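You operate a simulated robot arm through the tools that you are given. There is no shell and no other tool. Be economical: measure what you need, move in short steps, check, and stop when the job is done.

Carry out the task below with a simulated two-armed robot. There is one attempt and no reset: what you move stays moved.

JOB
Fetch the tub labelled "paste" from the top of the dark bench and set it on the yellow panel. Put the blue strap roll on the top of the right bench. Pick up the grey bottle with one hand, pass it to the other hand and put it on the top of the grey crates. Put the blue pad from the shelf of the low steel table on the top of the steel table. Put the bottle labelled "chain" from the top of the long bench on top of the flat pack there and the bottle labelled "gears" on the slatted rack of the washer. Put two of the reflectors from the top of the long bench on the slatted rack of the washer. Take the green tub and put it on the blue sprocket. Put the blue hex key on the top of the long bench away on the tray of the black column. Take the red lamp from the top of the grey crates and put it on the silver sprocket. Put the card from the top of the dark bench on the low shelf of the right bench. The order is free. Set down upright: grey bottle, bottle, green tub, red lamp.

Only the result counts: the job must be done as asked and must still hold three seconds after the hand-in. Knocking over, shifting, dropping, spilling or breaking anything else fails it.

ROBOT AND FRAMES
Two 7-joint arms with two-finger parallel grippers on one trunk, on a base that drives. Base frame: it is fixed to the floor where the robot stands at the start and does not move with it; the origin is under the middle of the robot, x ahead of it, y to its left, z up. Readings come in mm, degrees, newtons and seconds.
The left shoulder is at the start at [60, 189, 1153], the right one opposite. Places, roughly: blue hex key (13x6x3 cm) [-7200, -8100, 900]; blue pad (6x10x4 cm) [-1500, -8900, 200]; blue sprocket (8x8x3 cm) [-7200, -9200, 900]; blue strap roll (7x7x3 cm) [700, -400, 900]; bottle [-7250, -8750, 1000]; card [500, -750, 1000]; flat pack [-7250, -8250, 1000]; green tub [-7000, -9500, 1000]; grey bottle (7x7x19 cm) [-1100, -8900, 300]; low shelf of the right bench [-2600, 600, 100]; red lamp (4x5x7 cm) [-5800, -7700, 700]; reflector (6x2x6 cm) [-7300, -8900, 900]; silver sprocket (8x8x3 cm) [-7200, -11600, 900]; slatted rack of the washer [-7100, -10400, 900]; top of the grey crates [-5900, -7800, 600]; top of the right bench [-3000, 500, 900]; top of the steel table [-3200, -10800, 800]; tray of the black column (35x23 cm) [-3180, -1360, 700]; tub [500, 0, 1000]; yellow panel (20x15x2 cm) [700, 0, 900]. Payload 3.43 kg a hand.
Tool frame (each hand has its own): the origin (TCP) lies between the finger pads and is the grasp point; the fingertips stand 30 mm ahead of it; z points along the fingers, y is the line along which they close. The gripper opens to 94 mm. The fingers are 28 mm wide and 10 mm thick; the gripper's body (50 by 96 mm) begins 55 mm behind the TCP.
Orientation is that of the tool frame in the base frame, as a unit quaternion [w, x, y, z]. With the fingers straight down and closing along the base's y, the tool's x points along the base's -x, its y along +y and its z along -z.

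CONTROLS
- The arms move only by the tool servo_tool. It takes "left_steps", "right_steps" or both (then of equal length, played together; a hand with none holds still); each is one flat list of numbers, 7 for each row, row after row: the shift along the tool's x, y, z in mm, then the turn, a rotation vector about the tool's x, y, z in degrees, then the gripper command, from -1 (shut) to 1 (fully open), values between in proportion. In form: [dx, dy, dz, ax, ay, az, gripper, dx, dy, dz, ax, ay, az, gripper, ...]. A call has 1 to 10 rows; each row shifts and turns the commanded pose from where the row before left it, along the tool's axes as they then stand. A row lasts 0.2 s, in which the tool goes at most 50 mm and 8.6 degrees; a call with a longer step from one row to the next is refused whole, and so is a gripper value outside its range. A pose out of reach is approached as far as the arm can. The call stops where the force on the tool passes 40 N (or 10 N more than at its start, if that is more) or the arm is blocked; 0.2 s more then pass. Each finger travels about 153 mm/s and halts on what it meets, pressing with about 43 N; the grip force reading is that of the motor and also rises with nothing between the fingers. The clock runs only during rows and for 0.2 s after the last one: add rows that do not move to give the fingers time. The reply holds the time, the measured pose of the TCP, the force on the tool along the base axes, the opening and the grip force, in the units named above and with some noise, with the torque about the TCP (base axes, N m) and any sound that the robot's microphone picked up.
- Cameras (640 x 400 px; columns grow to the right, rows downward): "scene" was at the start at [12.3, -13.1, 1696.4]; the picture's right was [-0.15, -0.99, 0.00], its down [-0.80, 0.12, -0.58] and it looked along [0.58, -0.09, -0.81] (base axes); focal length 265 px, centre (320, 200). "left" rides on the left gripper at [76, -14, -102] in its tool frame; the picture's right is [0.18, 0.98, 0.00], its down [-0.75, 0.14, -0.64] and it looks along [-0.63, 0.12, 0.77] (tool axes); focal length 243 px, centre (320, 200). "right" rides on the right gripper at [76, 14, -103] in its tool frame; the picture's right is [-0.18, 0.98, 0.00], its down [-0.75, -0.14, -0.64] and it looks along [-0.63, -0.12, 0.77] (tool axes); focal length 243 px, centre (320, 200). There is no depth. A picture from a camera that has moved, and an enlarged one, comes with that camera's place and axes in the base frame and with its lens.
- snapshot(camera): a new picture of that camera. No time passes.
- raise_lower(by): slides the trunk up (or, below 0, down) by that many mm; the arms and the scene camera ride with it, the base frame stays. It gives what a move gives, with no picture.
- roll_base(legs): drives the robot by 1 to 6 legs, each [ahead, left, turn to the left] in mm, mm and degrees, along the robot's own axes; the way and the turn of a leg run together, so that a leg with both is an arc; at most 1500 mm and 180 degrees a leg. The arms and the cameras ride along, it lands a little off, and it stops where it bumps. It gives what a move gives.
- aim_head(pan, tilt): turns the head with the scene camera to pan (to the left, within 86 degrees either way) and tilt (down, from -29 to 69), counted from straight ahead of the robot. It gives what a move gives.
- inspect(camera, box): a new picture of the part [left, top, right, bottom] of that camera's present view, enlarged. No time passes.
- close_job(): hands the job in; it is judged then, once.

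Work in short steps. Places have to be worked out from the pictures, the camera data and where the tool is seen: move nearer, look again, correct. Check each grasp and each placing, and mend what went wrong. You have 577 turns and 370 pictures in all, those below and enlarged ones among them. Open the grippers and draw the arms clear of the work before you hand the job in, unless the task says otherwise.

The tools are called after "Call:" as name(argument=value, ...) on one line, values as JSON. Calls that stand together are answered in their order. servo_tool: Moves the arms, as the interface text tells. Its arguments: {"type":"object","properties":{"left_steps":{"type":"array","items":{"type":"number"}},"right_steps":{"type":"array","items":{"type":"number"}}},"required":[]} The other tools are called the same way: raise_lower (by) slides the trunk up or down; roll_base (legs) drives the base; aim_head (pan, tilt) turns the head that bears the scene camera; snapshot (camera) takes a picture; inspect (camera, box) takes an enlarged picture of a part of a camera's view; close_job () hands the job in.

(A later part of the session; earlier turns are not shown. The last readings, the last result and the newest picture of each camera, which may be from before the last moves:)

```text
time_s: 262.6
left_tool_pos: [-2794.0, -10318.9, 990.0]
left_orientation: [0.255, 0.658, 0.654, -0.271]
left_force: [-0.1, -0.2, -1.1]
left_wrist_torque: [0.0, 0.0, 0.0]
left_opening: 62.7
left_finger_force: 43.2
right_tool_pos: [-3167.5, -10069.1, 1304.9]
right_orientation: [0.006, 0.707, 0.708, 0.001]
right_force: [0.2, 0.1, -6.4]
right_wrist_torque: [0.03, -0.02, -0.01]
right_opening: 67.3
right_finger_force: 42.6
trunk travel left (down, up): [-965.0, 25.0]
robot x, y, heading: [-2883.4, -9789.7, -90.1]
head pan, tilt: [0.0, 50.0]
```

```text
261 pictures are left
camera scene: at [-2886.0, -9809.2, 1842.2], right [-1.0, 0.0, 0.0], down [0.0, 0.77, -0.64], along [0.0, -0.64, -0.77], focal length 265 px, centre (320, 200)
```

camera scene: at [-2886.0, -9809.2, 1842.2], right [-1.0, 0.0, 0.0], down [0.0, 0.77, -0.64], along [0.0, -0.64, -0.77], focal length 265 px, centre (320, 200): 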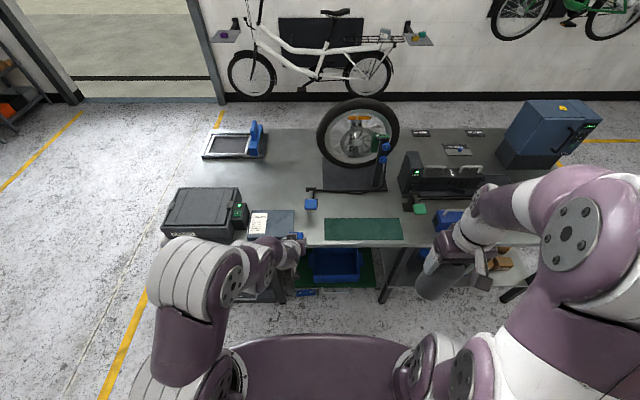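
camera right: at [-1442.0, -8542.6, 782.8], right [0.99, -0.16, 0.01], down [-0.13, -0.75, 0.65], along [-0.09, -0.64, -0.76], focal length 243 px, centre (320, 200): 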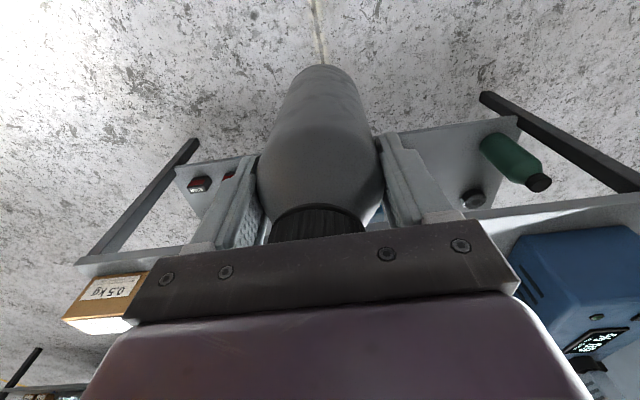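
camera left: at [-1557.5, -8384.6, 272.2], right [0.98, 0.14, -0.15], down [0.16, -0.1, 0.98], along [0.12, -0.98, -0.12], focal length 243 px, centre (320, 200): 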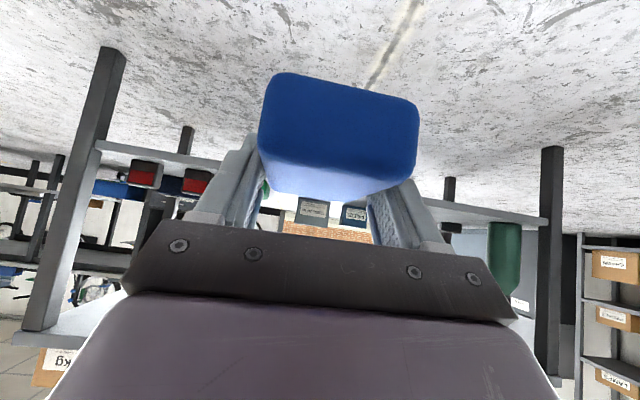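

A free spot ≈126 mm wide lies between the note sheets and the green mat at ≈(-2845,-10470). I roll ahead 140 mm and right 50 mm to put the pad above it.

Call:
roll_base(legs=[[140, -50, 0]])

Call:
snapshot(camera="scene")

Call:
snapshot(camera="left")

```text
time_s: 264.0
left_tool_pos: [-2843.0, -10457.4, 992.8]
left_orientation: [0.256, 0.658, 0.654, -0.272]
left_force: [0.3, 0.3, -0.3]
left_wrist_torque: [-0.04, 0.0, 0.03]
left_opening: 62.5
left_finger_force: 43.1
right_tool_pos: [-3218.9, -10208.0, 1305.8]
right_orientation: [0.006, 0.707, 0.707, 0.0]
right_force: [0.1, 0.2, -6.4]
right_wrist_torque: [-0.03, -0.01, 0.01]
right_opening: 67.1
right_finger_force: 42.9
trunk travel left (down, up): [-965.0, 25.0]
robot x, y, heading: [-2933.8, -9930.0, -90.2]
head pan, tilt: [0.0, 50.0]
```

```text
260 pictures are left
camera scene: at [-2934.3, -9946.3, 1842.2], right [-1.0, 0.01, 0.0], down [0.0, 0.76, -0.64], along [0.0, -0.64, -0.76], focal length 265 px, centre (320, 200)
```

scene: 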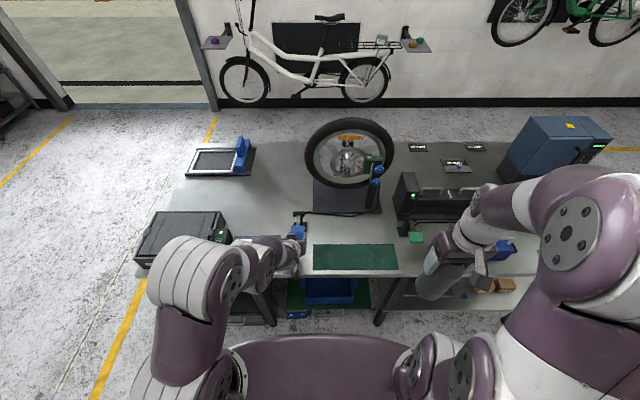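

```text
259 pictures are left
camera left: at [-2856.1, -10331.7, 1012.8], right [0.98, 0.12, -0.15], down [0.16, -0.1, 0.98], along [0.1, -0.99, -0.12], focal length 243 px, centre (320, 200)
```

left: 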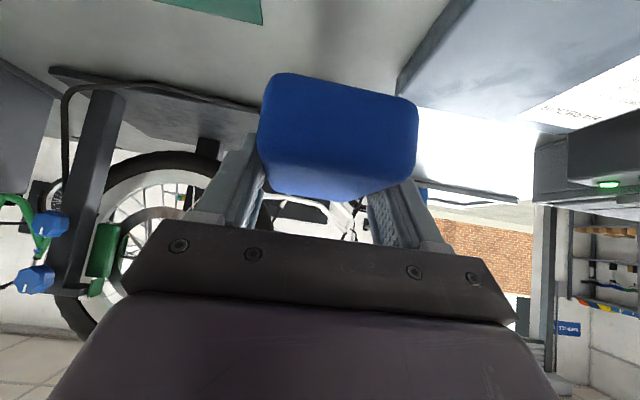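

The gap is ≈(-2907…-2763), so I shift 6 mm left and lower toward contact.

Call:
servo_tool(left_steps=[13.8, 6, 14.4, 0, 0, 0, -1, 13.8, 0, 14.4, 0, 0, 0, -1, 13.8, 0, 14.4, 0, 0, 0, -1, 6.9, 0, 7.2, 0, 0, 0, -1, 4, 0, 4.2, 0, 0, 0, -1, 4, 0, 4.2, 0, 0, 0, -1, 4, 0, 4.2, 0, 0, 0, -1, 4, 0, 4.2, 0, 0, 0, -1, 4, 0, 4.2, 0, 0, 0, -1, 0, 0, 0, 0, 0, 0, -1])

Call:
snapshot(camera="left")

```text
time_s: 266.2
left_tool_pos: [-2839.6, -10460.4, 891.6]
left_orientation: [0.254, 0.658, 0.655, -0.271]
left_force: [-0.2, 0.8, -0.5]
left_wrist_torque: [0.01, 0.01, -0.02]
left_opening: 63.0
left_finger_force: 42.8
right_tool_pos: [-3218.5, -10211.4, 1305.2]
right_orientation: [0.005, 0.708, 0.707, 0.001]
right_force: [0.8, -0.4, -6.1]
right_wrist_torque: [-0.02, 0.01, -0.02]
right_opening: 67.1
right_finger_force: 42.9
trunk travel left (down, up): [-965.0, 25.0]
robot x, y, heading: [-2936.0, -9929.6, -90.4]
head pan, tilt: [0.0, 50.0]
```

```text
258 pictures are left
camera left: at [-2852.5, -10334.2, 912.9], right [0.98, 0.12, -0.15], down [0.16, -0.1, 0.98], along [0.1, -0.99, -0.12], focal length 243 px, centre (320, 200)
```

left: 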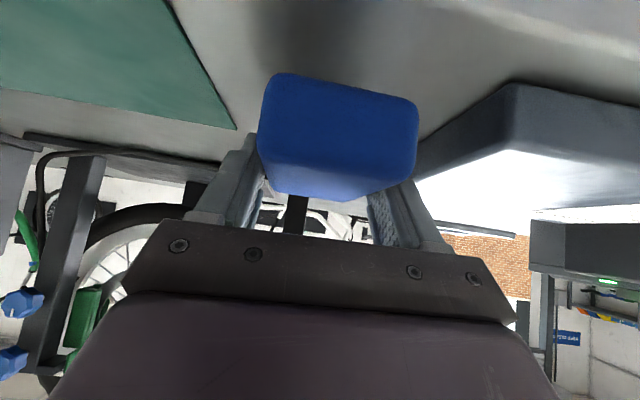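

Still free; table seems ≈840. I continue down in small steps.

Call:
servo_tool(left_steps=[3.5, 0, 3.6, 0, 0, 0, -1, 3.5, 0, 3.6, 0, 0, 0, -1, 3.5, 0, 3.6, 0, 0, 0, -1, 3.5, 0, 3.6, 0, 0, 0, -1, 3.5, 0, 3.6, 0, 0, 0, -1, 3.5, 0, 3.6, 0, 0, 0, -1, 3.5, 0, 3.6, 0, 0, 0, -1, 3.5, 0, 3.6, 0, 0, 0, -1, 3.5, 0, 3.6, 0, 0, 0, -1, 0, 0, 0, 0, 0, 0, -1])

```text
time_s: 267.5
left_tool_pos: [-2840.9, -10462.7, 873.1]
left_orientation: [0.26, 0.655, 0.653, -0.278]
left_force: [3.7, 16.2, 33.8]
left_wrist_torque: [1.33, -0.28, -0.02]
left_opening: 63.2
left_finger_force: 42.7
right_tool_pos: [-3218.8, -10206.2, 1306.5]
right_orientation: [0.008, 0.707, 0.707, 0.002]
right_force: [-0.7, -0.8, -6.1]
right_wrist_torque: [0.02, -0.01, 0.04]
right_opening: 67.3
right_finger_force: 43.2
trunk travel left (down, up): [-965.0, 25.0]
robot x, y, heading: [-2937.5, -9924.9, -90.4]
head pan, tilt: [0.0, 50.0]
stopped in row 6 (left hand): the force on the tool passed its limit at 48 N (the readings are from after the stop); the commanded pose is now the measured one
```

Contact on the table (z≈837). I ease up 3 mm, open to 80 mm and look.

Call:
servo_tool(left_steps=[-2, 0, -2, 0, 0, 0, -1, 0, 0, 0, 0, 0, 0, 0.3, 0, 0, 0, 0, 0, 0, 0.7, 0, 0, 0, 0, 0, 0, 0.7])

Call:
servo_tool(left_steps=[0, 0, -25, 0, 0, 0, 0.7, 0, 0, -40, 0, 0, 0, 0.7, -20, 0, -35, 0, 0, 0, 0.7, -25, 0, -25, 0, 0, 0, 0.7])

Call:
snapshot(camera="left")

```text
time_s: 268.5
left_tool_pos: [-2841.7, -10462.2, 872.4]
left_orientation: [0.259, 0.656, 0.653, -0.275]
left_force: [-1.2, -0.2, 1.2]
left_wrist_torque: [0.07, -0.1, 0.12]
left_opening: 76.4
left_finger_force: 0.1
right_tool_pos: [-3219.0, -10209.4, 1305.9]
right_orientation: [0.008, 0.708, 0.707, 0.0]
right_force: [0.9, 1.4, -5.5]
right_wrist_torque: [0.03, 0.01, -0.02]
right_opening: 66.9
right_finger_force: 43.7
trunk travel left (down, up): [-965.0, 25.0]
robot x, y, heading: [-2934.4, -9932.0, -90.4]
head pan, tilt: [0.0, 50.0]
```

```text
time_s: 269.5
left_tool_pos: [-2843.1, -10411.6, 991.4]
left_orientation: [0.26, 0.657, 0.653, -0.272]
left_force: [-0.9, -0.6, 0.4]
left_wrist_torque: [0.02, -0.02, -0.02]
left_opening: 79.9
left_finger_force: 0.0
left hand out of reach, approached as far as the arm can: row 4
right_tool_pos: [-3219.0, -10209.8, 1305.9]
right_orientation: [0.006, 0.707, 0.707, 0.001]
right_force: [-0.2, 1.1, -5.5]
right_wrist_torque: [0.03, 0.02, -0.06]
right_opening: 67.0
right_finger_force: 43.3
trunk travel left (down, up): [-965.0, 25.0]
robot x, y, heading: [-2941.1, -9933.0, -90.2]
head pan, tilt: [0.0, 50.0]
```

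```text
257 pictures are left
camera left: at [-2856.5, -10285.0, 1011.7], right [0.98, 0.12, -0.14], down [0.15, -0.09, 0.98], along [0.11, -0.99, -0.11], focal length 243 px, centre (320, 200)
```

left: 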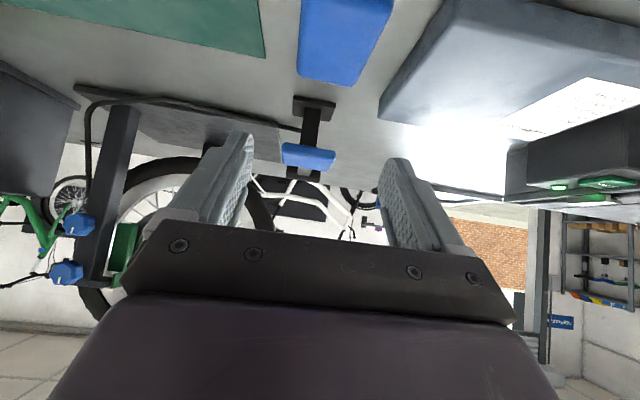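

Pad rests well on the steel table. I back up 500 mm and look west (pan right) for the way to the grey crates.

Call:
roll_base(legs=[[-450, 0, 0]])

Call:
aim_head(pan=-80, tilt=22)

Call:
snapshot(camera="scene")

```text
time_s: 272.2
left_tool_pos: [-2843.3, -9967.4, 991.3]
left_orientation: [0.259, 0.659, 0.652, -0.272]
left_force: [-0.5, -0.7, 1.0]
left_wrist_torque: [-0.01, -0.02, -0.01]
left_opening: 79.6
left_finger_force: 0.1
right_tool_pos: [-3217.9, -9763.9, 1305.6]
right_orientation: [0.004, 0.709, 0.705, 0.001]
right_force: [0.0, -0.1, -6.0]
right_wrist_torque: [-0.01, 0.02, 0.01]
right_opening: 66.7
right_finger_force: 42.8
trunk travel left (down, up): [-965.0, 25.0]
robot x, y, heading: [-2934.2, -9481.6, -90.5]
head pan, tilt: [0.0, 50.0]
```

```text
time_s: 273.7
left_tool_pos: [-2843.2, -9965.7, 991.1]
left_orientation: [0.26, 0.659, 0.651, -0.273]
left_force: [-0.7, -0.2, 0.3]
left_wrist_torque: [0.0, -0.01, 0.0]
left_opening: 79.8
left_finger_force: 0.2
right_tool_pos: [-3216.1, -9762.2, 1304.3]
right_orientation: [0.007, 0.709, 0.705, 0.001]
right_force: [-0.4, 0.0, -6.8]
right_wrist_torque: [0.03, -0.01, 0.05]
right_opening: 67.2
right_finger_force: 43.1
trunk travel left (down, up): [-965.0, 25.0]
robot x, y, heading: [-2931.7, -9484.1, -90.7]
head pan, tilt: [-80.0, 22.0]
```

```text
256 pictures are left
camera scene: at [-3022.7, -9441.8, 1884.4], right [-0.16, 0.99, 0.0], down [0.37, 0.06, -0.93], along [-0.91, -0.15, -0.38], focal length 265 px, centre (320, 200)
```

scene: 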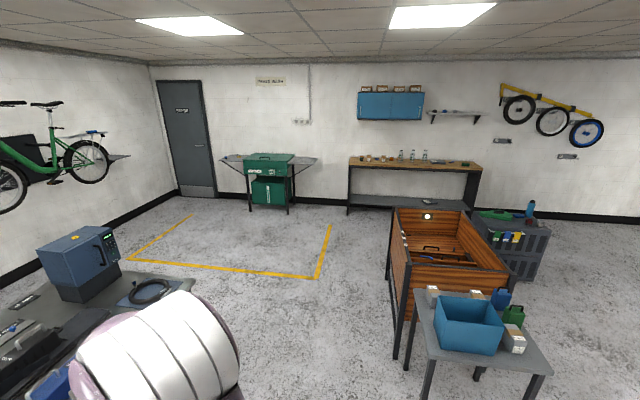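

The long bench lies along the west wall, the crates stand north-west behind the wooden planter. I turn to face west, step south a little and drive west.

Call:
roll_base(legs=[[0, 0, -89], [0, 150, 0], [1500, 0, 0], [1500, 0, 0]])

Call:
aim_head(pan=0, tilt=25)

Call:
snapshot(camera="scene")

```text
time_s: 292.8
left_tool_pos: [-6381.1, -9775.0, 991.6]
left_orientation: [0.0, 0.926, 0.017, -0.377]
left_force: [0.2, -0.3, 0.8]
left_wrist_torque: [0.01, 0.0, -0.01]
left_opening: 80.1
left_finger_force: 0.0
right_tool_pos: [-6196.3, -9392.2, 1305.6]
right_orientation: [0.005, 1.0, 0.021, -0.003]
right_force: [-0.3, -0.4, -5.6]
right_wrist_torque: [0.02, -0.02, 0.01]
right_opening: 67.2
right_finger_force: 43.5
trunk travel left (down, up): [-965.0, 25.0]
robot x, y, heading: [-5900.5, -9661.8, -177.9]
head pan, tilt: [-80.0, 22.0]
```

```text
time_s: 294.4
left_tool_pos: [-6381.9, -9774.3, 992.8]
left_orientation: [-0.001, 0.926, 0.016, -0.376]
left_force: [-0.6, 0.4, -0.2]
left_wrist_torque: [0.0, 0.0, 0.04]
left_opening: 80.0
left_finger_force: 0.2
right_tool_pos: [-6197.6, -9391.2, 1304.9]
right_orientation: [0.006, 1.0, 0.021, -0.003]
right_force: [0.2, 0.0, -6.9]
right_wrist_torque: [0.02, 0.01, 0.03]
right_opening: 67.1
right_finger_force: 42.4
trunk travel left (down, up): [-965.0, 25.0]
robot x, y, heading: [-5907.9, -9659.3, -177.7]
head pan, tilt: [0.0, 25.0]
```

```text
255 pictures are left
camera scene: at [-5938.0, -9665.5, 1879.6], right [-0.04, 1.0, 0.0], down [0.42, 0.01, -0.91], along [-0.91, -0.03, -0.42], focal length 265 px, centre (320, 200)
```

scene: 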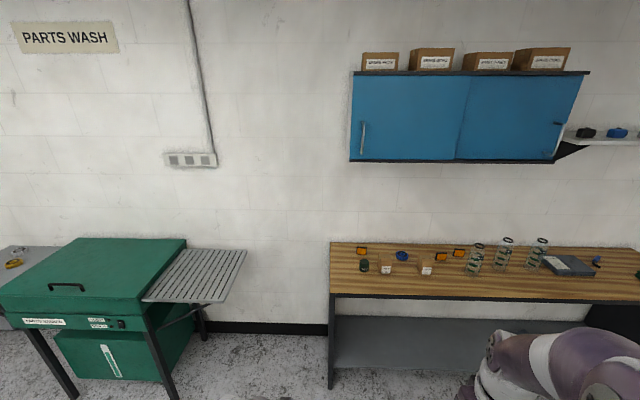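

The west bench, washer and its slatted rack are in view. Now the crates: I move ahead 200 mm, turn right to face north and look.

Call:
roll_base(legs=[[150, 0, 0], [0, 0, -92]])

Call:
aim_head(pan=-10, tilt=30)

Call:
snapshot(camera="scene")

```text
time_s: 299.7
left_tool_pos: [-6139.3, -9185.4, 991.6]
left_orientation: [0.274, -0.648, 0.662, 0.259]
left_force: [-0.5, -0.7, 0.5]
left_wrist_torque: [0.01, -0.03, -0.01]
left_opening: 80.1
left_finger_force: 0.0
right_tool_pos: [-5768.1, -9392.4, 1306.1]
right_orientation: [-0.002, -0.702, 0.712, 0.006]
right_force: [-0.7, -0.5, -6.1]
right_wrist_torque: [-0.01, -0.03, -0.02]
right_opening: 66.9
right_finger_force: 43.1
trunk travel left (down, up): [-965.0, 25.0]
robot x, y, heading: [-6054.3, -9664.2, 88.9]
head pan, tilt: [0.0, 25.0]
```

```text
time_s: 300.4
left_tool_pos: [-6138.5, -9184.8, 992.8]
left_orientation: [0.273, -0.648, 0.662, 0.259]
left_force: [0.2, 0.9, -0.2]
left_wrist_torque: [0.0, 0.0, 0.02]
left_opening: 79.9
left_finger_force: 0.0
right_tool_pos: [-5767.8, -9391.2, 1305.0]
right_orientation: [-0.001, -0.702, 0.712, 0.006]
right_force: [0.4, 0.3, -5.9]
right_wrist_torque: [-0.03, 0.01, 0.02]
right_opening: 67.1
right_finger_force: 42.9
trunk travel left (down, up): [-965.0, 25.0]
robot x, y, heading: [-6057.3, -9670.0, 88.7]
head pan, tilt: [-10.0, 30.0]
```

```text
254 pictures are left
camera scene: at [-6038.3, -9641.2, 1871.7], right [0.98, -0.19, 0.0], down [-0.1, -0.49, -0.87], along [0.17, 0.85, -0.5], focal length 265 px, centre (320, 200)
```

scene: 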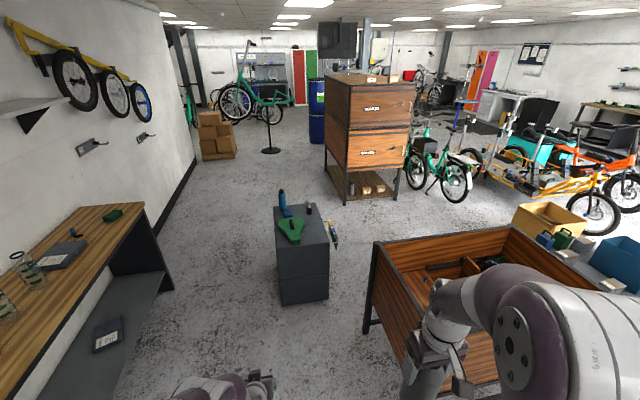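

The grey crates stand ahead at ≈(-5850,-7850). I drive up to ≈(-6000,-8530) and look down on their top.

Call:
roll_base(legs=[[1130, -40, 0]])

Call:
aim_head(pan=-10, tilt=50)

Call:
snapshot(camera="scene")

Call:
inspect(camera="scene", box=[240, 100, 420, 230])

```text
time_s: 306.2
left_tool_pos: [-6067.1, -8055.1, 992.3]
left_orientation: [0.275, -0.645, 0.665, 0.257]
left_force: [0.1, 0.1, 0.0]
left_wrist_torque: [0.01, -0.01, 0.0]
left_opening: 80.2
left_finger_force: 0.1
right_tool_pos: [-5697.6, -8265.2, 1306.2]
right_orientation: [-0.001, -0.699, 0.715, 0.006]
right_force: [-0.4, -0.6, -5.4]
right_wrist_torque: [0.05, -0.01, 0.01]
right_opening: 67.0
right_finger_force: 43.1
trunk travel left (down, up): [-965.0, 25.0]
robot x, y, heading: [-5989.4, -8536.0, 88.3]
head pan, tilt: [-10.0, 30.0]
```

```text
time_s: 307.0
left_tool_pos: [-6067.7, -8055.4, 993.1]
left_orientation: [0.275, -0.645, 0.665, 0.257]
left_force: [-0.8, -1.1, 0.0]
left_wrist_torque: [0.0, 0.03, -0.02]
left_opening: 79.9
left_finger_force: 0.0
right_tool_pos: [-5697.7, -8265.1, 1305.6]
right_orientation: [-0.001, -0.699, 0.715, 0.006]
right_force: [0.2, -0.6, -6.8]
right_wrist_torque: [-0.04, -0.01, 0.0]
right_opening: 67.2
right_finger_force: 42.8
trunk travel left (down, up): [-965.0, 25.0]
robot x, y, heading: [-5988.5, -8539.1, 88.3]
head pan, tilt: [-10.0, 50.0]
```

```text
253 pictures are left
camera scene: at [-5972.8, -8524.5, 1842.2], right [0.98, -0.2, 0.0], down [-0.15, -0.75, -0.64], along [0.13, 0.63, -0.77], focal length 265 px, centre (320, 200)
```

scene: 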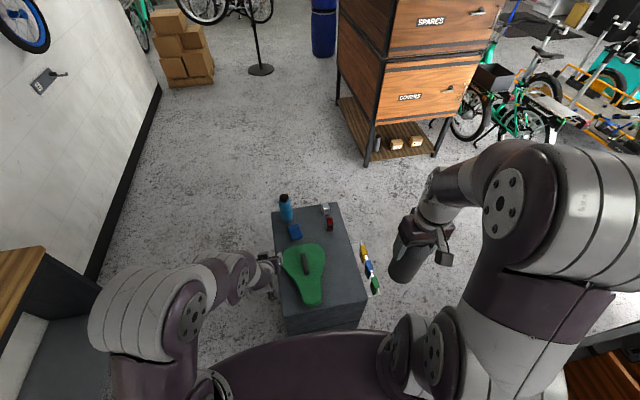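

```text
3.08 times, centred on (330, 165) of scene
camera zoom: at [-5972.8, -8524.5, 1842.2], right [0.98, -0.2, 0.0], down [-0.15, -0.75, -0.64], along [0.13, 0.63, -0.77], focal length 814 px, centre (289, 308)
```

zoom: 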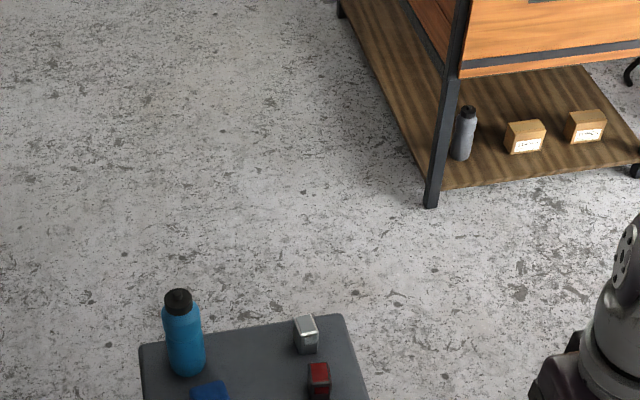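

Crate top spans x -6050…-5670, y -7540…-8150 (z≈600); the saddle is on the left half, a free strip on the right. First I fold the left hand back to pointing down and off to the left.

Call:
servo_tool(left_steps=[0, 20, -20, 0, 8, 0, 0.7, 0, 20, -20, 0, 8, 0, 0.7, 0, 20, -10, 0, 8, 0, 0.7, 10, 20, 0, 0, 8, 0, 0.7, 20, 20, 0, 0, 8, 0, 0.7, 30, 20, 0, 0, 4, 0, 0.7, 30, 0, 0, 0, 0, 0, 0.7, 0, 0, 0, 0, 0, 0, 0.7])

Call:
raise_lower(by=-300)

Call:
snapshot(camera="scene")

Call:
snapshot(camera="right")

```text
time_s: 308.8
left_tool_pos: [-6190.1, -8170.0, 1018.8]
left_orientation: [0.005, -0.695, 0.719, -0.003]
left_force: [-0.5, 0.7, -0.9]
left_wrist_torque: [-0.02, 0.03, 0.02]
left_opening: 80.0
left_finger_force: 0.1
right_tool_pos: [-5697.5, -8263.4, 1305.0]
right_orientation: [-0.001, -0.699, 0.715, 0.005]
right_force: [-0.1, -0.1, -4.6]
right_wrist_torque: [-0.01, 0.0, -0.02]
right_opening: 66.9
right_finger_force: 43.3
trunk travel left (down, up): [-965.0, 25.0]
robot x, y, heading: [-5988.2, -8540.2, 88.3]
head pan, tilt: [-10.0, 50.0]
```

```text
time_s: 311.8
left_tool_pos: [-6190.2, -8169.8, 718.0]
left_orientation: [0.006, -0.696, 0.718, -0.002]
left_force: [0.3, 0.4, 0.5]
left_wrist_torque: [0.02, 0.0, -0.02]
left_opening: 79.8
left_finger_force: 0.0
right_tool_pos: [-5698.5, -8264.9, 1004.9]
right_orientation: [-0.001, -0.699, 0.715, 0.005]
right_force: [-1.0, -0.2, -6.2]
right_wrist_torque: [0.01, -0.03, -0.03]
right_opening: 67.0
right_finger_force: 43.3
trunk travel left (down, up): [-665.0, 325.0]
robot x, y, heading: [-5988.7, -8536.9, 88.3]
head pan, tilt: [-10.0, 50.0]
```

```text
251 pictures are left
camera scene: at [-5973.0, -8525.2, 1542.2], right [0.98, -0.2, 0.0], down [-0.15, -0.75, -0.64], along [0.13, 0.63, -0.77], focal length 265 px, centre (320, 200)
```

scene: 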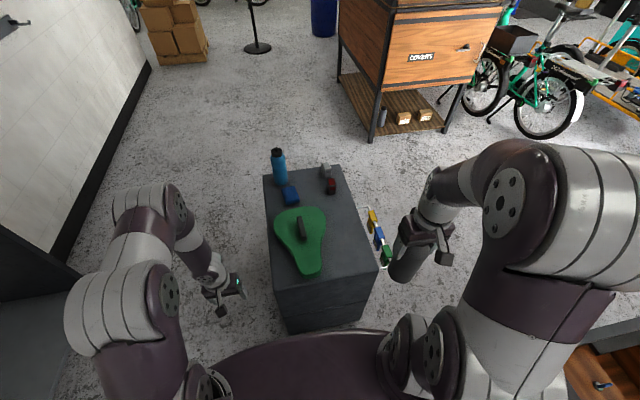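

```text
250 pictures are left
camera right: at [-5712.5, -8342.1, 1106.7], right [-0.98, 0.21, 0.01], down [0.17, 0.75, 0.65], along [0.12, 0.63, -0.76], focal length 243 px, centre (320, 200)
```

right: 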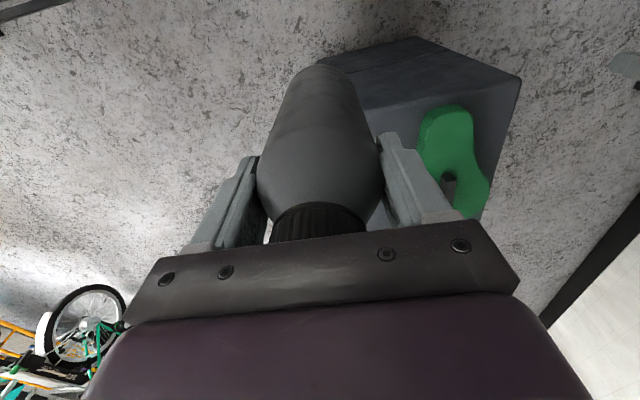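

Crate top is at ≈580. I carry the bottle forward to above (-5742,-7990) and down to ~40 mm above the top.

Call:
servo_tool(right_steps=[-39, 7, 0, 0, 0, 0, -1, -39, 7, 0, 0, 0, 0, -1, -39, 7, 15, 0, 0, 0, -1, -39, 7, 20, 0, 0, 0, -1, -39, 7, 20, 0, 0, 0, -1, -39, 7, 20, 0, 0, 0, -1, -39, 7, 20, 0, 0, 0, -1, 0, 0, 45, 0, 0, 0, -1, 0, 0, 45, 0, 0, 0, -1, 0, 0, 45, 0, 0, 0, -1])

Call:
snapshot(camera="scene")

Call:
snapshot(camera="right")

```text
time_s: 314.0
left_tool_pos: [-6191.2, -8170.3, 718.4]
left_orientation: [0.006, -0.695, 0.719, -0.003]
left_force: [-0.1, 0.7, -0.1]
left_wrist_torque: [0.02, -0.03, -0.02]
left_opening: 79.7
left_finger_force: 0.0
right_tool_pos: [-5742.3, -7988.9, 778.6]
right_orientation: [-0.002, -0.699, 0.715, 0.007]
right_force: [-0.1, 0.0, -6.8]
right_wrist_torque: [-0.03, 0.01, 0.01]
right_opening: 67.3
right_finger_force: 42.7
trunk travel left (down, up): [-665.0, 325.0]
robot x, y, heading: [-5987.4, -8535.7, 88.4]
head pan, tilt: [-10.0, 50.0]
```

```text
249 pictures are left
camera scene: at [-5972.5, -8523.6, 1542.1], right [0.98, -0.2, 0.0], down [-0.15, -0.75, -0.64], along [0.13, 0.63, -0.77], focal length 265 px, centre (320, 200)
```

scene: 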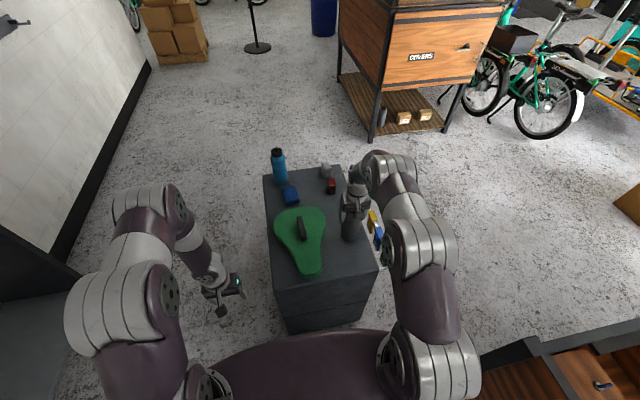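

```text
248 pictures are left
camera right: at [-5757.2, -8065.6, 879.3], right [-0.98, 0.21, 0.01], down [0.17, 0.75, 0.65], along [0.12, 0.63, -0.76], focal length 243 px, centre (320, 200)
```

right: 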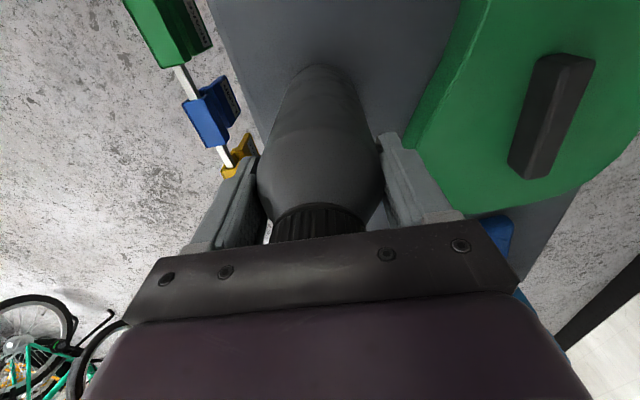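

Centred in the strip. I lower until contact.

Call:
servo_tool(right_steps=[0, 0, 20, 0, 0, 0, -1, 0, 0, 15, 0, 0, 0, -1, 0, 0, 6, 0, 0, 0, -1, 0, 0, 5, 0, 0, 0, -1, 0, 0, 5, 0, 0, 0, -1, 0, 0, 4, 0, 0, 0, -1, 0, 0, 4, 0, 0, 0, -1, 0, 0, 4, 0, 0, 0, -1, 0, 0, 4, 0, 0, 0, -1, 0, 0, 0, 0, 0, 0, -1])

```text
time_s: 314.5
left_tool_pos: [-6191.6, -8172.2, 719.4]
left_orientation: [0.007, -0.695, 0.719, -0.002]
left_force: [0.8, -0.1, 0.0]
left_wrist_torque: [-0.03, -0.02, -0.02]
left_opening: 79.6
left_finger_force: 0.1
right_tool_pos: [-5743.8, -7985.6, 762.6]
right_orientation: [0.003, -0.699, 0.715, 0.009]
right_force: [-3.5, -8.9, 22.0]
right_wrist_torque: [-1.46, -0.19, -0.26]
right_opening: 67.0
right_finger_force: 42.7
trunk travel left (down, up): [-665.0, 325.0]
robot x, y, heading: [-5987.4, -8537.0, 88.1]
head pan, tilt: [-10.0, 50.0]
stopped in row 2 (right hand): the force on the tool passed its limit at 54 N (the readings are from after the stop); the commanded pose is now the measured one
```

Contact came earlier than expected (z≈763). I look whether the bottle base is on the crate top.

Call:
inspect(camera="scene", box=[250, 140, 400, 310])

Call:
snapshot(camera="right")

```text
2.35 times, centred on (325, 225) of scene
camera zoom: at [-5974.4, -8527.9, 1542.5], right [0.98, -0.2, 0.0], down [-0.15, -0.75, -0.64], along [0.13, 0.63, -0.77], focal length 622 px, centre (308, 141)
```

zoom: 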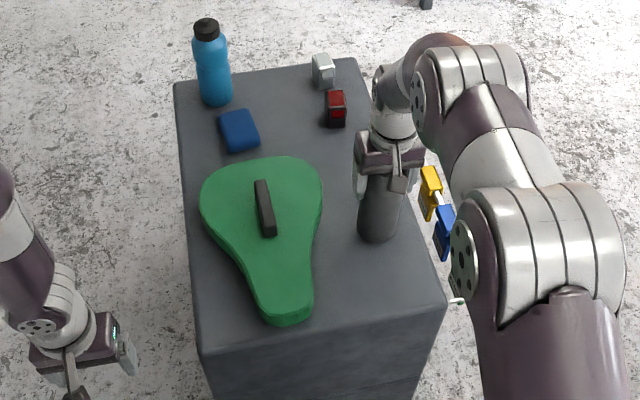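

```text
246 pictures are left
camera right: at [-5758.4, -8064.1, 863.9], right [-0.98, 0.21, 0.01], down [0.16, 0.74, 0.65], along [0.13, 0.64, -0.76], focal length 243 px, centre (320, 200)
```

right: 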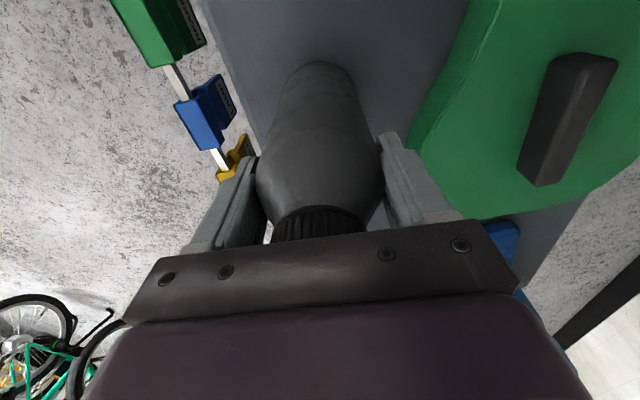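

The base is on the crate top with hardly any tilt. I relax 3 mm and open gently.

Call:
servo_tool(right_steps=[0, 0, -2, 0, 0, 0, -1, 0, 0, 0, 0, 0, 0, 0.45, 0, 0, 0, 0, 0, 0, 0.6, 0, 0, 0, 0, 0, 0, 1, 0, 0, 0, 0, 0, 0, 1])

Call:
snapshot(camera="right")

```text
time_s: 315.7
left_tool_pos: [-6191.1, -8169.4, 718.5]
left_orientation: [0.007, -0.694, 0.719, -0.003]
left_force: [0.1, -0.1, 0.3]
left_wrist_torque: [0.0, -0.01, 0.01]
left_opening: 80.1
left_finger_force: 0.1
right_tool_pos: [-5743.2, -7985.7, 762.6]
right_orientation: [0.004, -0.699, 0.715, 0.009]
right_force: [-3.1, 0.5, 14.4]
right_wrist_torque: [-0.26, -0.13, -0.04]
right_opening: 94.1
right_finger_force: 0.1
trunk travel left (down, up): [-665.0, 325.0]
robot x, y, heading: [-5989.9, -8541.2, 88.2]
head pan, tilt: [-10.0, 50.0]
```

```text
245 pictures are left
camera right: at [-5758.5, -8064.0, 863.9], right [-0.98, 0.21, 0.01], down [0.16, 0.74, 0.65], along [0.13, 0.64, -0.76], focal length 243 px, centre (320, 200)
```

right: 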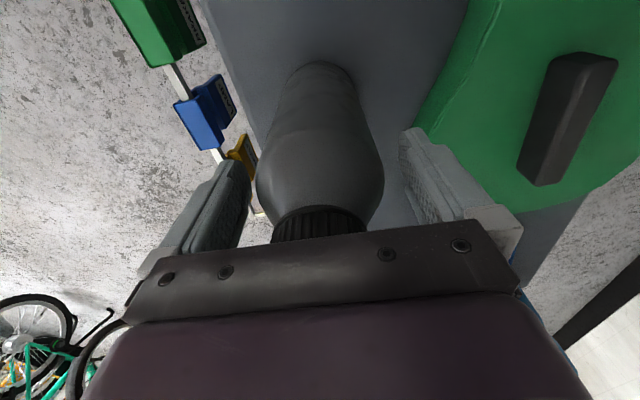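

The bottle stands free; the palm touches the cap lightly. I rise straight up.

Call:
servo_tool(right_steps=[0, 0, -10, 0, 0, 0, 1, 0, 0, -30, 0, 0, 0, 1, 0, 0, -40, 0, 0, 0, 1, 0, 0, -45, 0, 0, 0, 1, 0, 0, -30, 0, 0, 0, 1])

Call:
snapshot(camera="right")

```text
time_s: 316.9
left_tool_pos: [-6189.6, -8171.4, 719.7]
left_orientation: [0.006, -0.694, 0.72, -0.002]
left_force: [-0.9, -0.1, 0.2]
left_wrist_torque: [0.04, 0.0, 0.01]
left_opening: 80.0
left_finger_force: 0.0
right_tool_pos: [-5740.0, -7989.0, 917.1]
right_orientation: [0.0, -0.699, 0.716, 0.008]
right_force: [-0.4, 0.3, 0.4]
right_wrist_torque: [0.01, 0.0, 0.0]
right_opening: 94.2
right_finger_force: 0.1
trunk travel left (down, up): [-665.0, 325.0]
robot x, y, heading: [-5987.9, -8535.9, 88.2]
head pan, tilt: [-10.0, 50.0]
```

```text
244 pictures are left
camera right: at [-5754.8, -8066.7, 1018.7], right [-0.98, 0.21, 0.01], down [0.16, 0.74, 0.65], along [0.13, 0.64, -0.76], focal length 243 px, centre (320, 200)
```

right: 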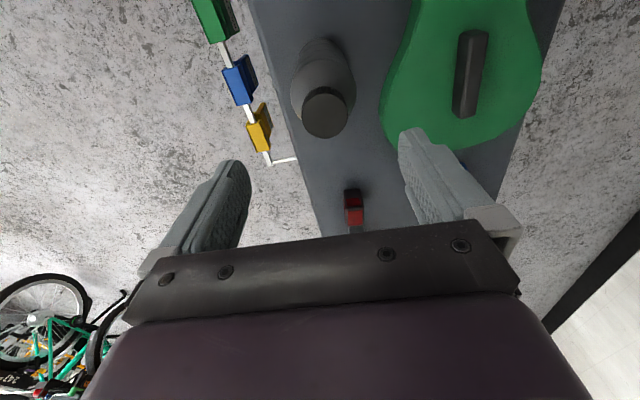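

The bottle stands upright on the crates. The red lamp is at ≈(-5754,-7725), best reached from the north. I raise the trunk, retract the right hand, then drive around the crates' west side.

Call:
raise_lower(by=300)

Call:
servo_tool(right_steps=[45, 0, 0, 0, 0, 0, 1, 45, 0, 0, 0, 0, 0, 1, 45, 0, 0, 0, 0, 0, 1, 45, 0, 0, 0, 0, 0, 1, 40, 0, 0, 0, 0, 0, 0])

Call:
roll_base(legs=[[0, 460, 0]])

Call:
aim_head(pan=0, tilt=45)

Call:
snapshot(camera="scene")

```text
time_s: 319.9
left_tool_pos: [-6190.4, -8170.5, 1018.9]
left_orientation: [0.006, -0.694, 0.72, -0.003]
left_force: [-0.5, 0.3, -0.3]
left_wrist_torque: [0.01, -0.01, -0.01]
left_opening: 79.9
left_finger_force: 0.0
right_tool_pos: [-5739.7, -7987.1, 1217.3]
right_orientation: [0.002, -0.699, 0.715, 0.009]
right_force: [0.4, -0.5, 0.5]
right_wrist_torque: [-0.02, -0.04, 0.01]
right_opening: 93.8
right_finger_force: 0.0
trunk travel left (down, up): [-965.0, 25.0]
robot x, y, heading: [-5989.1, -8539.5, 88.4]
head pan, tilt: [-10.0, 50.0]
```

```text
time_s: 321.1
left_tool_pos: [-6191.2, -8171.6, 1019.6]
left_orientation: [0.007, -0.694, 0.72, -0.002]
left_force: [-0.7, 0.4, -0.7]
left_wrist_torque: [0.02, 0.0, -0.01]
left_opening: 80.1
left_finger_force: 0.0
right_tool_pos: [-5743.6, -8210.8, 1212.1]
right_orientation: [0.003, -0.699, 0.715, 0.009]
right_force: [-0.5, 0.0, 0.1]
right_wrist_torque: [0.04, 0.01, 0.0]
right_opening: 46.9
right_finger_force: 0.1
trunk travel left (down, up): [-965.0, 25.0]
robot x, y, heading: [-5987.7, -8536.3, 88.3]
head pan, tilt: [-10.0, 50.0]
```

```text
time_s: 323.9
left_tool_pos: [-6657.0, -8156.1, 1019.2]
left_orientation: [0.006, -0.695, 0.719, -0.002]
left_force: [0.1, -0.1, 0.5]
left_wrist_torque: [-0.01, 0.04, 0.01]
left_opening: 80.2
left_finger_force: 0.0
right_tool_pos: [-6210.0, -8195.2, 1211.7]
right_orientation: [0.002, -0.698, 0.716, 0.009]
right_force: [-0.2, -0.4, -0.1]
right_wrist_torque: [0.02, 0.0, 0.05]
right_opening: 47.1
right_finger_force: 0.1
trunk travel left (down, up): [-965.0, 25.0]
robot x, y, heading: [-6455.7, -8527.1, 88.7]
head pan, tilt: [-10.0, 50.0]
```

```text
time_s: 324.6
left_tool_pos: [-6656.9, -8156.2, 1019.1]
left_orientation: [0.006, -0.695, 0.719, -0.002]
left_force: [-0.4, -0.3, -0.3]
left_wrist_torque: [-0.01, 0.03, -0.01]
left_opening: 80.0
left_finger_force: 0.0
right_tool_pos: [-6212.2, -8195.1, 1211.7]
right_orientation: [0.003, -0.699, 0.715, 0.009]
right_force: [-0.6, -0.7, 0.6]
right_wrist_torque: [-0.03, 0.03, -0.01]
right_opening: 47.1
right_finger_force: 0.1
trunk travel left (down, up): [-965.0, 25.0]
robot x, y, heading: [-6453.5, -8528.8, 88.4]
head pan, tilt: [0.0, 45.0]
```

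```text
243 pictures are left
camera scene: at [-6453.9, -8506.4, 1849.0], right [1.0, -0.03, 0.0], down [-0.02, -0.71, -0.71], along [0.02, 0.71, -0.71], focal length 265 px, centre (320, 200)
```

scene: 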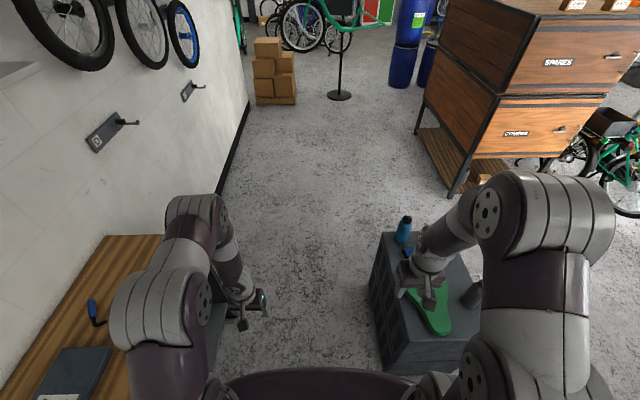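

Clear. I drive north past the crates, turn around and strafe east so that I face the lamp from the north.

Call:
roll_base(legs=[[1450, 0, 0], [0, 0, 180], [0, 600, 0]])

Call:
aim_head(pan=0, tilt=50)

Call:
snapshot(camera="scene")

```text
time_s: 342.1
left_tool_pos: [-5641.0, -7526.3, 1018.6]
left_orientation: [-0.003, 0.752, 0.659, -0.007]
left_force: [0.4, 0.9, 0.2]
left_wrist_torque: [0.01, 0.0, -0.03]
left_opening: 79.9
left_finger_force: 0.1
right_tool_pos: [-6081.6, -7444.6, 1212.6]
right_orientation: [0.009, 0.749, 0.662, -0.002]
right_force: [-0.4, -0.3, 0.1]
right_wrist_torque: [0.03, 0.0, -0.02]
right_opening: 46.7
right_finger_force: 0.0
trunk travel left (down, up): [-965.0, 25.0]
robot x, y, heading: [-5806.0, -7138.9, -97.6]
head pan, tilt: [0.0, 45.0]
```

```text
time_s: 342.7
left_tool_pos: [-5641.4, -7527.1, 1018.7]
left_orientation: [-0.003, 0.753, 0.658, -0.006]
left_force: [0.1, -0.1, 0.1]
left_wrist_torque: [0.03, -0.02, -0.01]
left_opening: 79.8
left_finger_force: 0.1
right_tool_pos: [-6080.4, -7444.7, 1211.6]
right_orientation: [0.009, 0.749, 0.662, -0.004]
right_force: [-0.2, -0.2, 0.3]
right_wrist_torque: [-0.03, -0.02, -0.01]
right_opening: 46.9
right_finger_force: 0.0
trunk travel left (down, up): [-965.0, 25.0]
robot x, y, heading: [-5806.0, -7139.4, -97.0]
head pan, tilt: [0.0, 50.0]
```

```text
242 pictures are left
camera scene: at [-5809.0, -7159.7, 1842.2], right [-0.99, 0.13, 0.0], down [0.1, 0.76, -0.64], along [-0.08, -0.64, -0.77], focal length 265 px, centre (320, 200)
```

scene: 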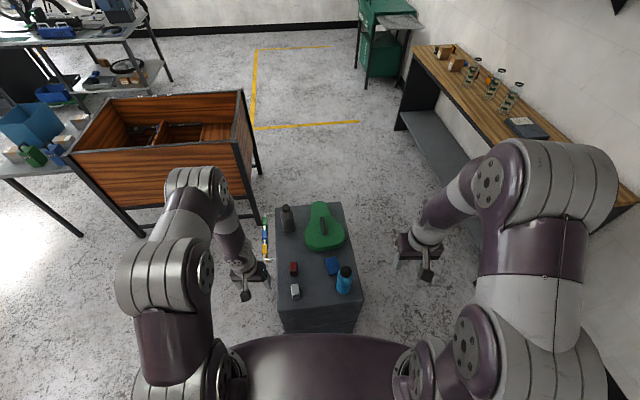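

The lamps are near; the red one is the farther. I lower the trunk 300 mm and look through the left camera.

Call:
raise_lower(by=-250)

Call:
snapshot(camera="left")

Call:
inspect(camera="scene", box=[250, 170, 390, 320])

```text
time_s: 345.3
left_tool_pos: [-5640.6, -7526.8, 769.5]
left_orientation: [-0.003, 0.753, 0.658, -0.006]
left_force: [0.2, -1.0, 0.4]
left_wrist_torque: [0.04, 0.01, 0.01]
left_opening: 79.9
left_finger_force: 0.1
right_tool_pos: [-6080.3, -7445.8, 961.5]
right_orientation: [0.009, 0.749, 0.663, -0.003]
right_force: [0.0, -0.2, 0.5]
right_wrist_torque: [-0.03, -0.04, 0.0]
right_opening: 47.1
right_finger_force: 0.2
trunk travel left (down, up): [-715.0, 275.0]
robot x, y, heading: [-5808.5, -7137.1, -97.3]
head pan, tilt: [0.0, 50.0]
```

```text
241 pictures are left
camera left: at [-5644.1, -7449.7, 870.1], right [1.0, 0.05, -0.01], down [0.05, -0.76, 0.64], along [0.02, -0.64, -0.77], focal length 243 px, centre (320, 200)
```

left: 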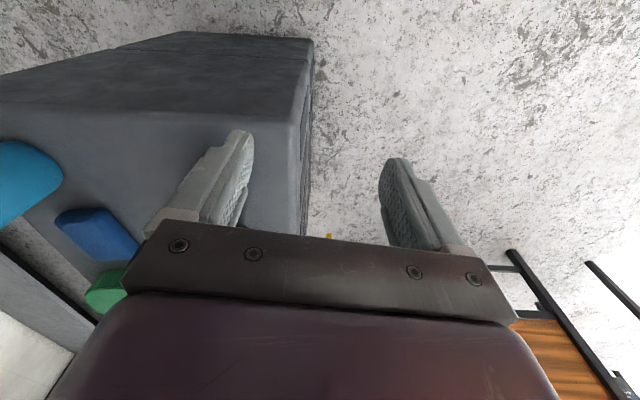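

```text
2.67 times, centred on (320, 245) of scene
camera zoom: at [-5808.9, -7159.6, 1592.2], right [-0.99, 0.13, 0.0], down [0.1, 0.76, -0.64], along [-0.08, -0.64, -0.77], focal length 706 px, centre (320, 80)
```

zoom: 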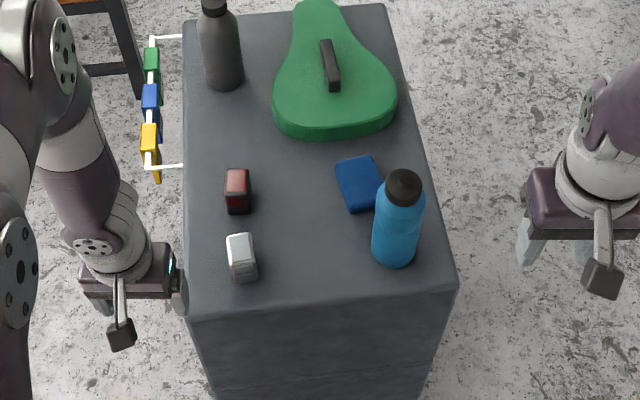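

The red lamp stands at ≈(-5754,-7740), aligned with the axes. I square the left hand and bring it above the lamp.

Call:
servo_tool(left_steps=[0, 0, -20, 0, 0, -7.7, 0.7, -35, -19, 0, 0, 0, 0, 0.7, -35, -19, 0, 0, 0, 0, 0.7, -35, -19, 0, 0, 0, 0, 0.7, -35, -19, 0, 0, 0, 0, 0.7, -35, -19, 0, 0, 0, 0, 0.5, -35, -18, 0, 0, 0, 0, 0.5, 0, 0, 0, 0, 0, 0, 0.5])

Call:
snapshot(camera="left")

```text
time_s: 347.1
left_tool_pos: [-5700.4, -7688.3, 793.0]
left_orientation: [0.073, 0.702, 0.708, -0.023]
left_force: [0.6, 0.5, 1.7]
left_wrist_torque: [0.01, 0.0, 0.0]
left_opening: 70.5
left_finger_force: 0.0
left hand out of reach, approached as far as the arm can: row 2, 3, 4, 5
right_tool_pos: [-6079.9, -7445.7, 962.4]
right_orientation: [0.009, 0.749, 0.662, -0.003]
right_force: [0.0, 1.0, 0.7]
right_wrist_torque: [-0.03, 0.0, -0.03]
right_opening: 47.1
right_finger_force: 0.2
trunk travel left (down, up): [-715.0, 275.0]
robot x, y, heading: [-5809.9, -7138.9, -97.2]
head pan, tilt: [0.0, 50.0]
```

```text
239 pictures are left
camera left: at [-5722.1, -7598.6, 881.6], right [0.98, 0.2, 0.04], down [0.1, -0.66, 0.75], along [0.17, -0.73, -0.66], focal length 243 px, centre (320, 200)
```

left: 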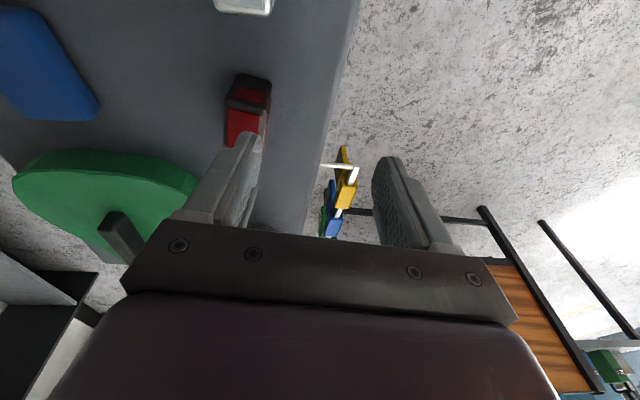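

Slightly out of reach. I lift the hand 120 mm relative to the trunk, lower the trunk 150 mm (better reach) and roll 35 mm ahead.

Call:
servo_tool(left_steps=[20, 0, -40, 0, 0, 0, 0.5, 20, 0, -40, 0, 0, 0, 0.5, 20, 0, -40, 0, 0, 0, 0.5, 0, 0, 0, 0, 0, 0, 0.5])

Call:
raise_lower(by=-130)

Call:
roll_base(legs=[[35, 0, 0]])

Call:
snapshot(camera="left")

```text
time_s: 348.1
left_tool_pos: [-5711.1, -7613.7, 900.5]
left_orientation: [0.074, 0.702, 0.708, -0.023]
left_force: [0.0, -0.8, 0.0]
left_wrist_torque: [0.01, 0.0, -0.03]
left_opening: 70.4
left_finger_force: 0.2
right_tool_pos: [-6081.3, -7446.1, 961.4]
right_orientation: [0.008, 0.749, 0.663, -0.002]
right_force: [0.5, -1.0, -0.6]
right_wrist_torque: [0.05, -0.01, -0.03]
right_opening: 47.1
right_finger_force: 0.1
trunk travel left (down, up): [-715.0, 275.0]
robot x, y, heading: [-5805.8, -7135.4, -97.1]
head pan, tilt: [0.0, 50.0]
```

```text
time_s: 349.7
left_tool_pos: [-5710.2, -7613.9, 771.8]
left_orientation: [0.074, 0.702, 0.708, -0.024]
left_force: [0.7, 0.3, -0.7]
left_wrist_torque: [0.02, -0.01, 0.05]
left_opening: 70.5
left_finger_force: 0.0
right_tool_pos: [-6080.1, -7445.2, 831.1]
right_orientation: [0.009, 0.748, 0.663, -0.004]
right_force: [0.0, 0.2, 0.4]
right_wrist_torque: [-0.04, 0.05, -0.04]
right_opening: 47.2
right_finger_force: 0.0
trunk travel left (down, up): [-585.0, 405.0]
robot x, y, heading: [-5809.7, -7140.4, -97.3]
head pan, tilt: [0.0, 50.0]
```

```text
time_s: 350.5
left_tool_pos: [-5714.5, -7649.8, 768.6]
left_orientation: [0.073, 0.702, 0.708, -0.022]
left_force: [0.4, -0.7, 0.2]
left_wrist_torque: [0.03, 0.01, -0.01]
left_opening: 70.3
left_finger_force: 0.1
right_tool_pos: [-6085.9, -7480.2, 831.8]
right_orientation: [0.008, 0.749, 0.663, -0.002]
right_force: [-0.3, -0.4, -0.8]
right_wrist_torque: [0.02, 0.02, -0.03]
right_opening: 46.8
right_finger_force: 0.0
trunk travel left (down, up): [-585.0, 405.0]
robot x, y, heading: [-5809.9, -7176.5, -97.7]
head pan, tilt: [0.0, 50.0]
```

```text
238 pictures are left
camera left: at [-5737.6, -7559.6, 859.0], right [0.98, 0.2, 0.04], down [0.1, -0.66, 0.75], along [0.18, -0.73, -0.66], focal length 243 px, centre (320, 200)
```

left: 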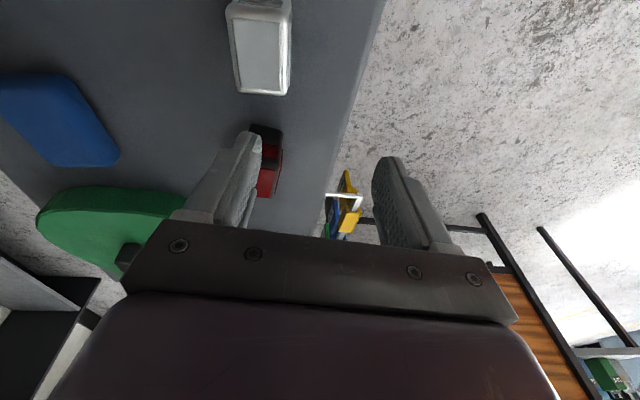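

I level the hand again and move over the red lamp.

Call:
servo_tool(left_steps=[0, 0, 0, 2.0, 3.9, 0, 0.5, 0, 0, 0, 2.0, 3.9, 0, 0.5, -30, -14, 0, 0, 0, 0, 0.5, -30, -13, 0, 0, 0, 0, 0.5, -28, -13, 0, 0, 0, 0, 0.5, 0, 0, 0, 0, 0, 0, 0.5])

Call:
snapshot(camera="left")

```text
time_s: 351.9
left_tool_pos: [-5754.0, -7737.0, 772.3]
left_orientation: [0.001, 0.705, 0.709, -0.001]
left_force: [0.9, -0.4, 0.1]
left_wrist_torque: [-0.02, -0.01, -0.03]
left_opening: 70.7
left_finger_force: 0.1
right_tool_pos: [-6084.2, -7478.3, 832.4]
right_orientation: [0.008, 0.749, 0.663, -0.003]
right_force: [0.3, -0.3, -0.2]
right_wrist_torque: [-0.01, 0.01, -0.01]
right_opening: 47.1
right_finger_force: 0.0
trunk travel left (down, up): [-585.0, 405.0]
robot x, y, heading: [-5809.6, -7174.5, -97.3]
head pan, tilt: [0.0, 50.0]
```

```text
237 pictures are left
camera left: at [-5770.0, -7661.3, 873.1], right [0.98, 0.19, 0.0], down [0.15, -0.75, 0.64], along [0.12, -0.63, -0.77], focal length 243 px, centre (320, 200)
```

left: 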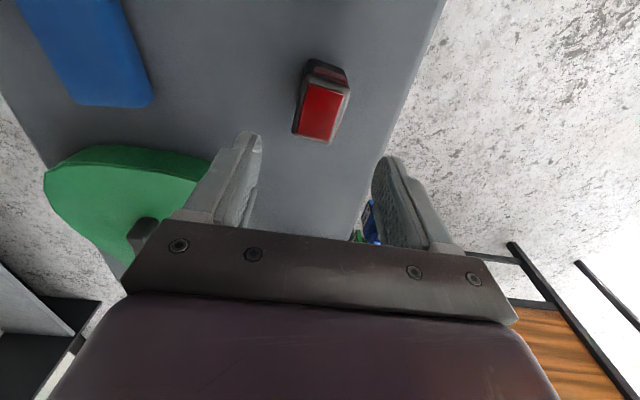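

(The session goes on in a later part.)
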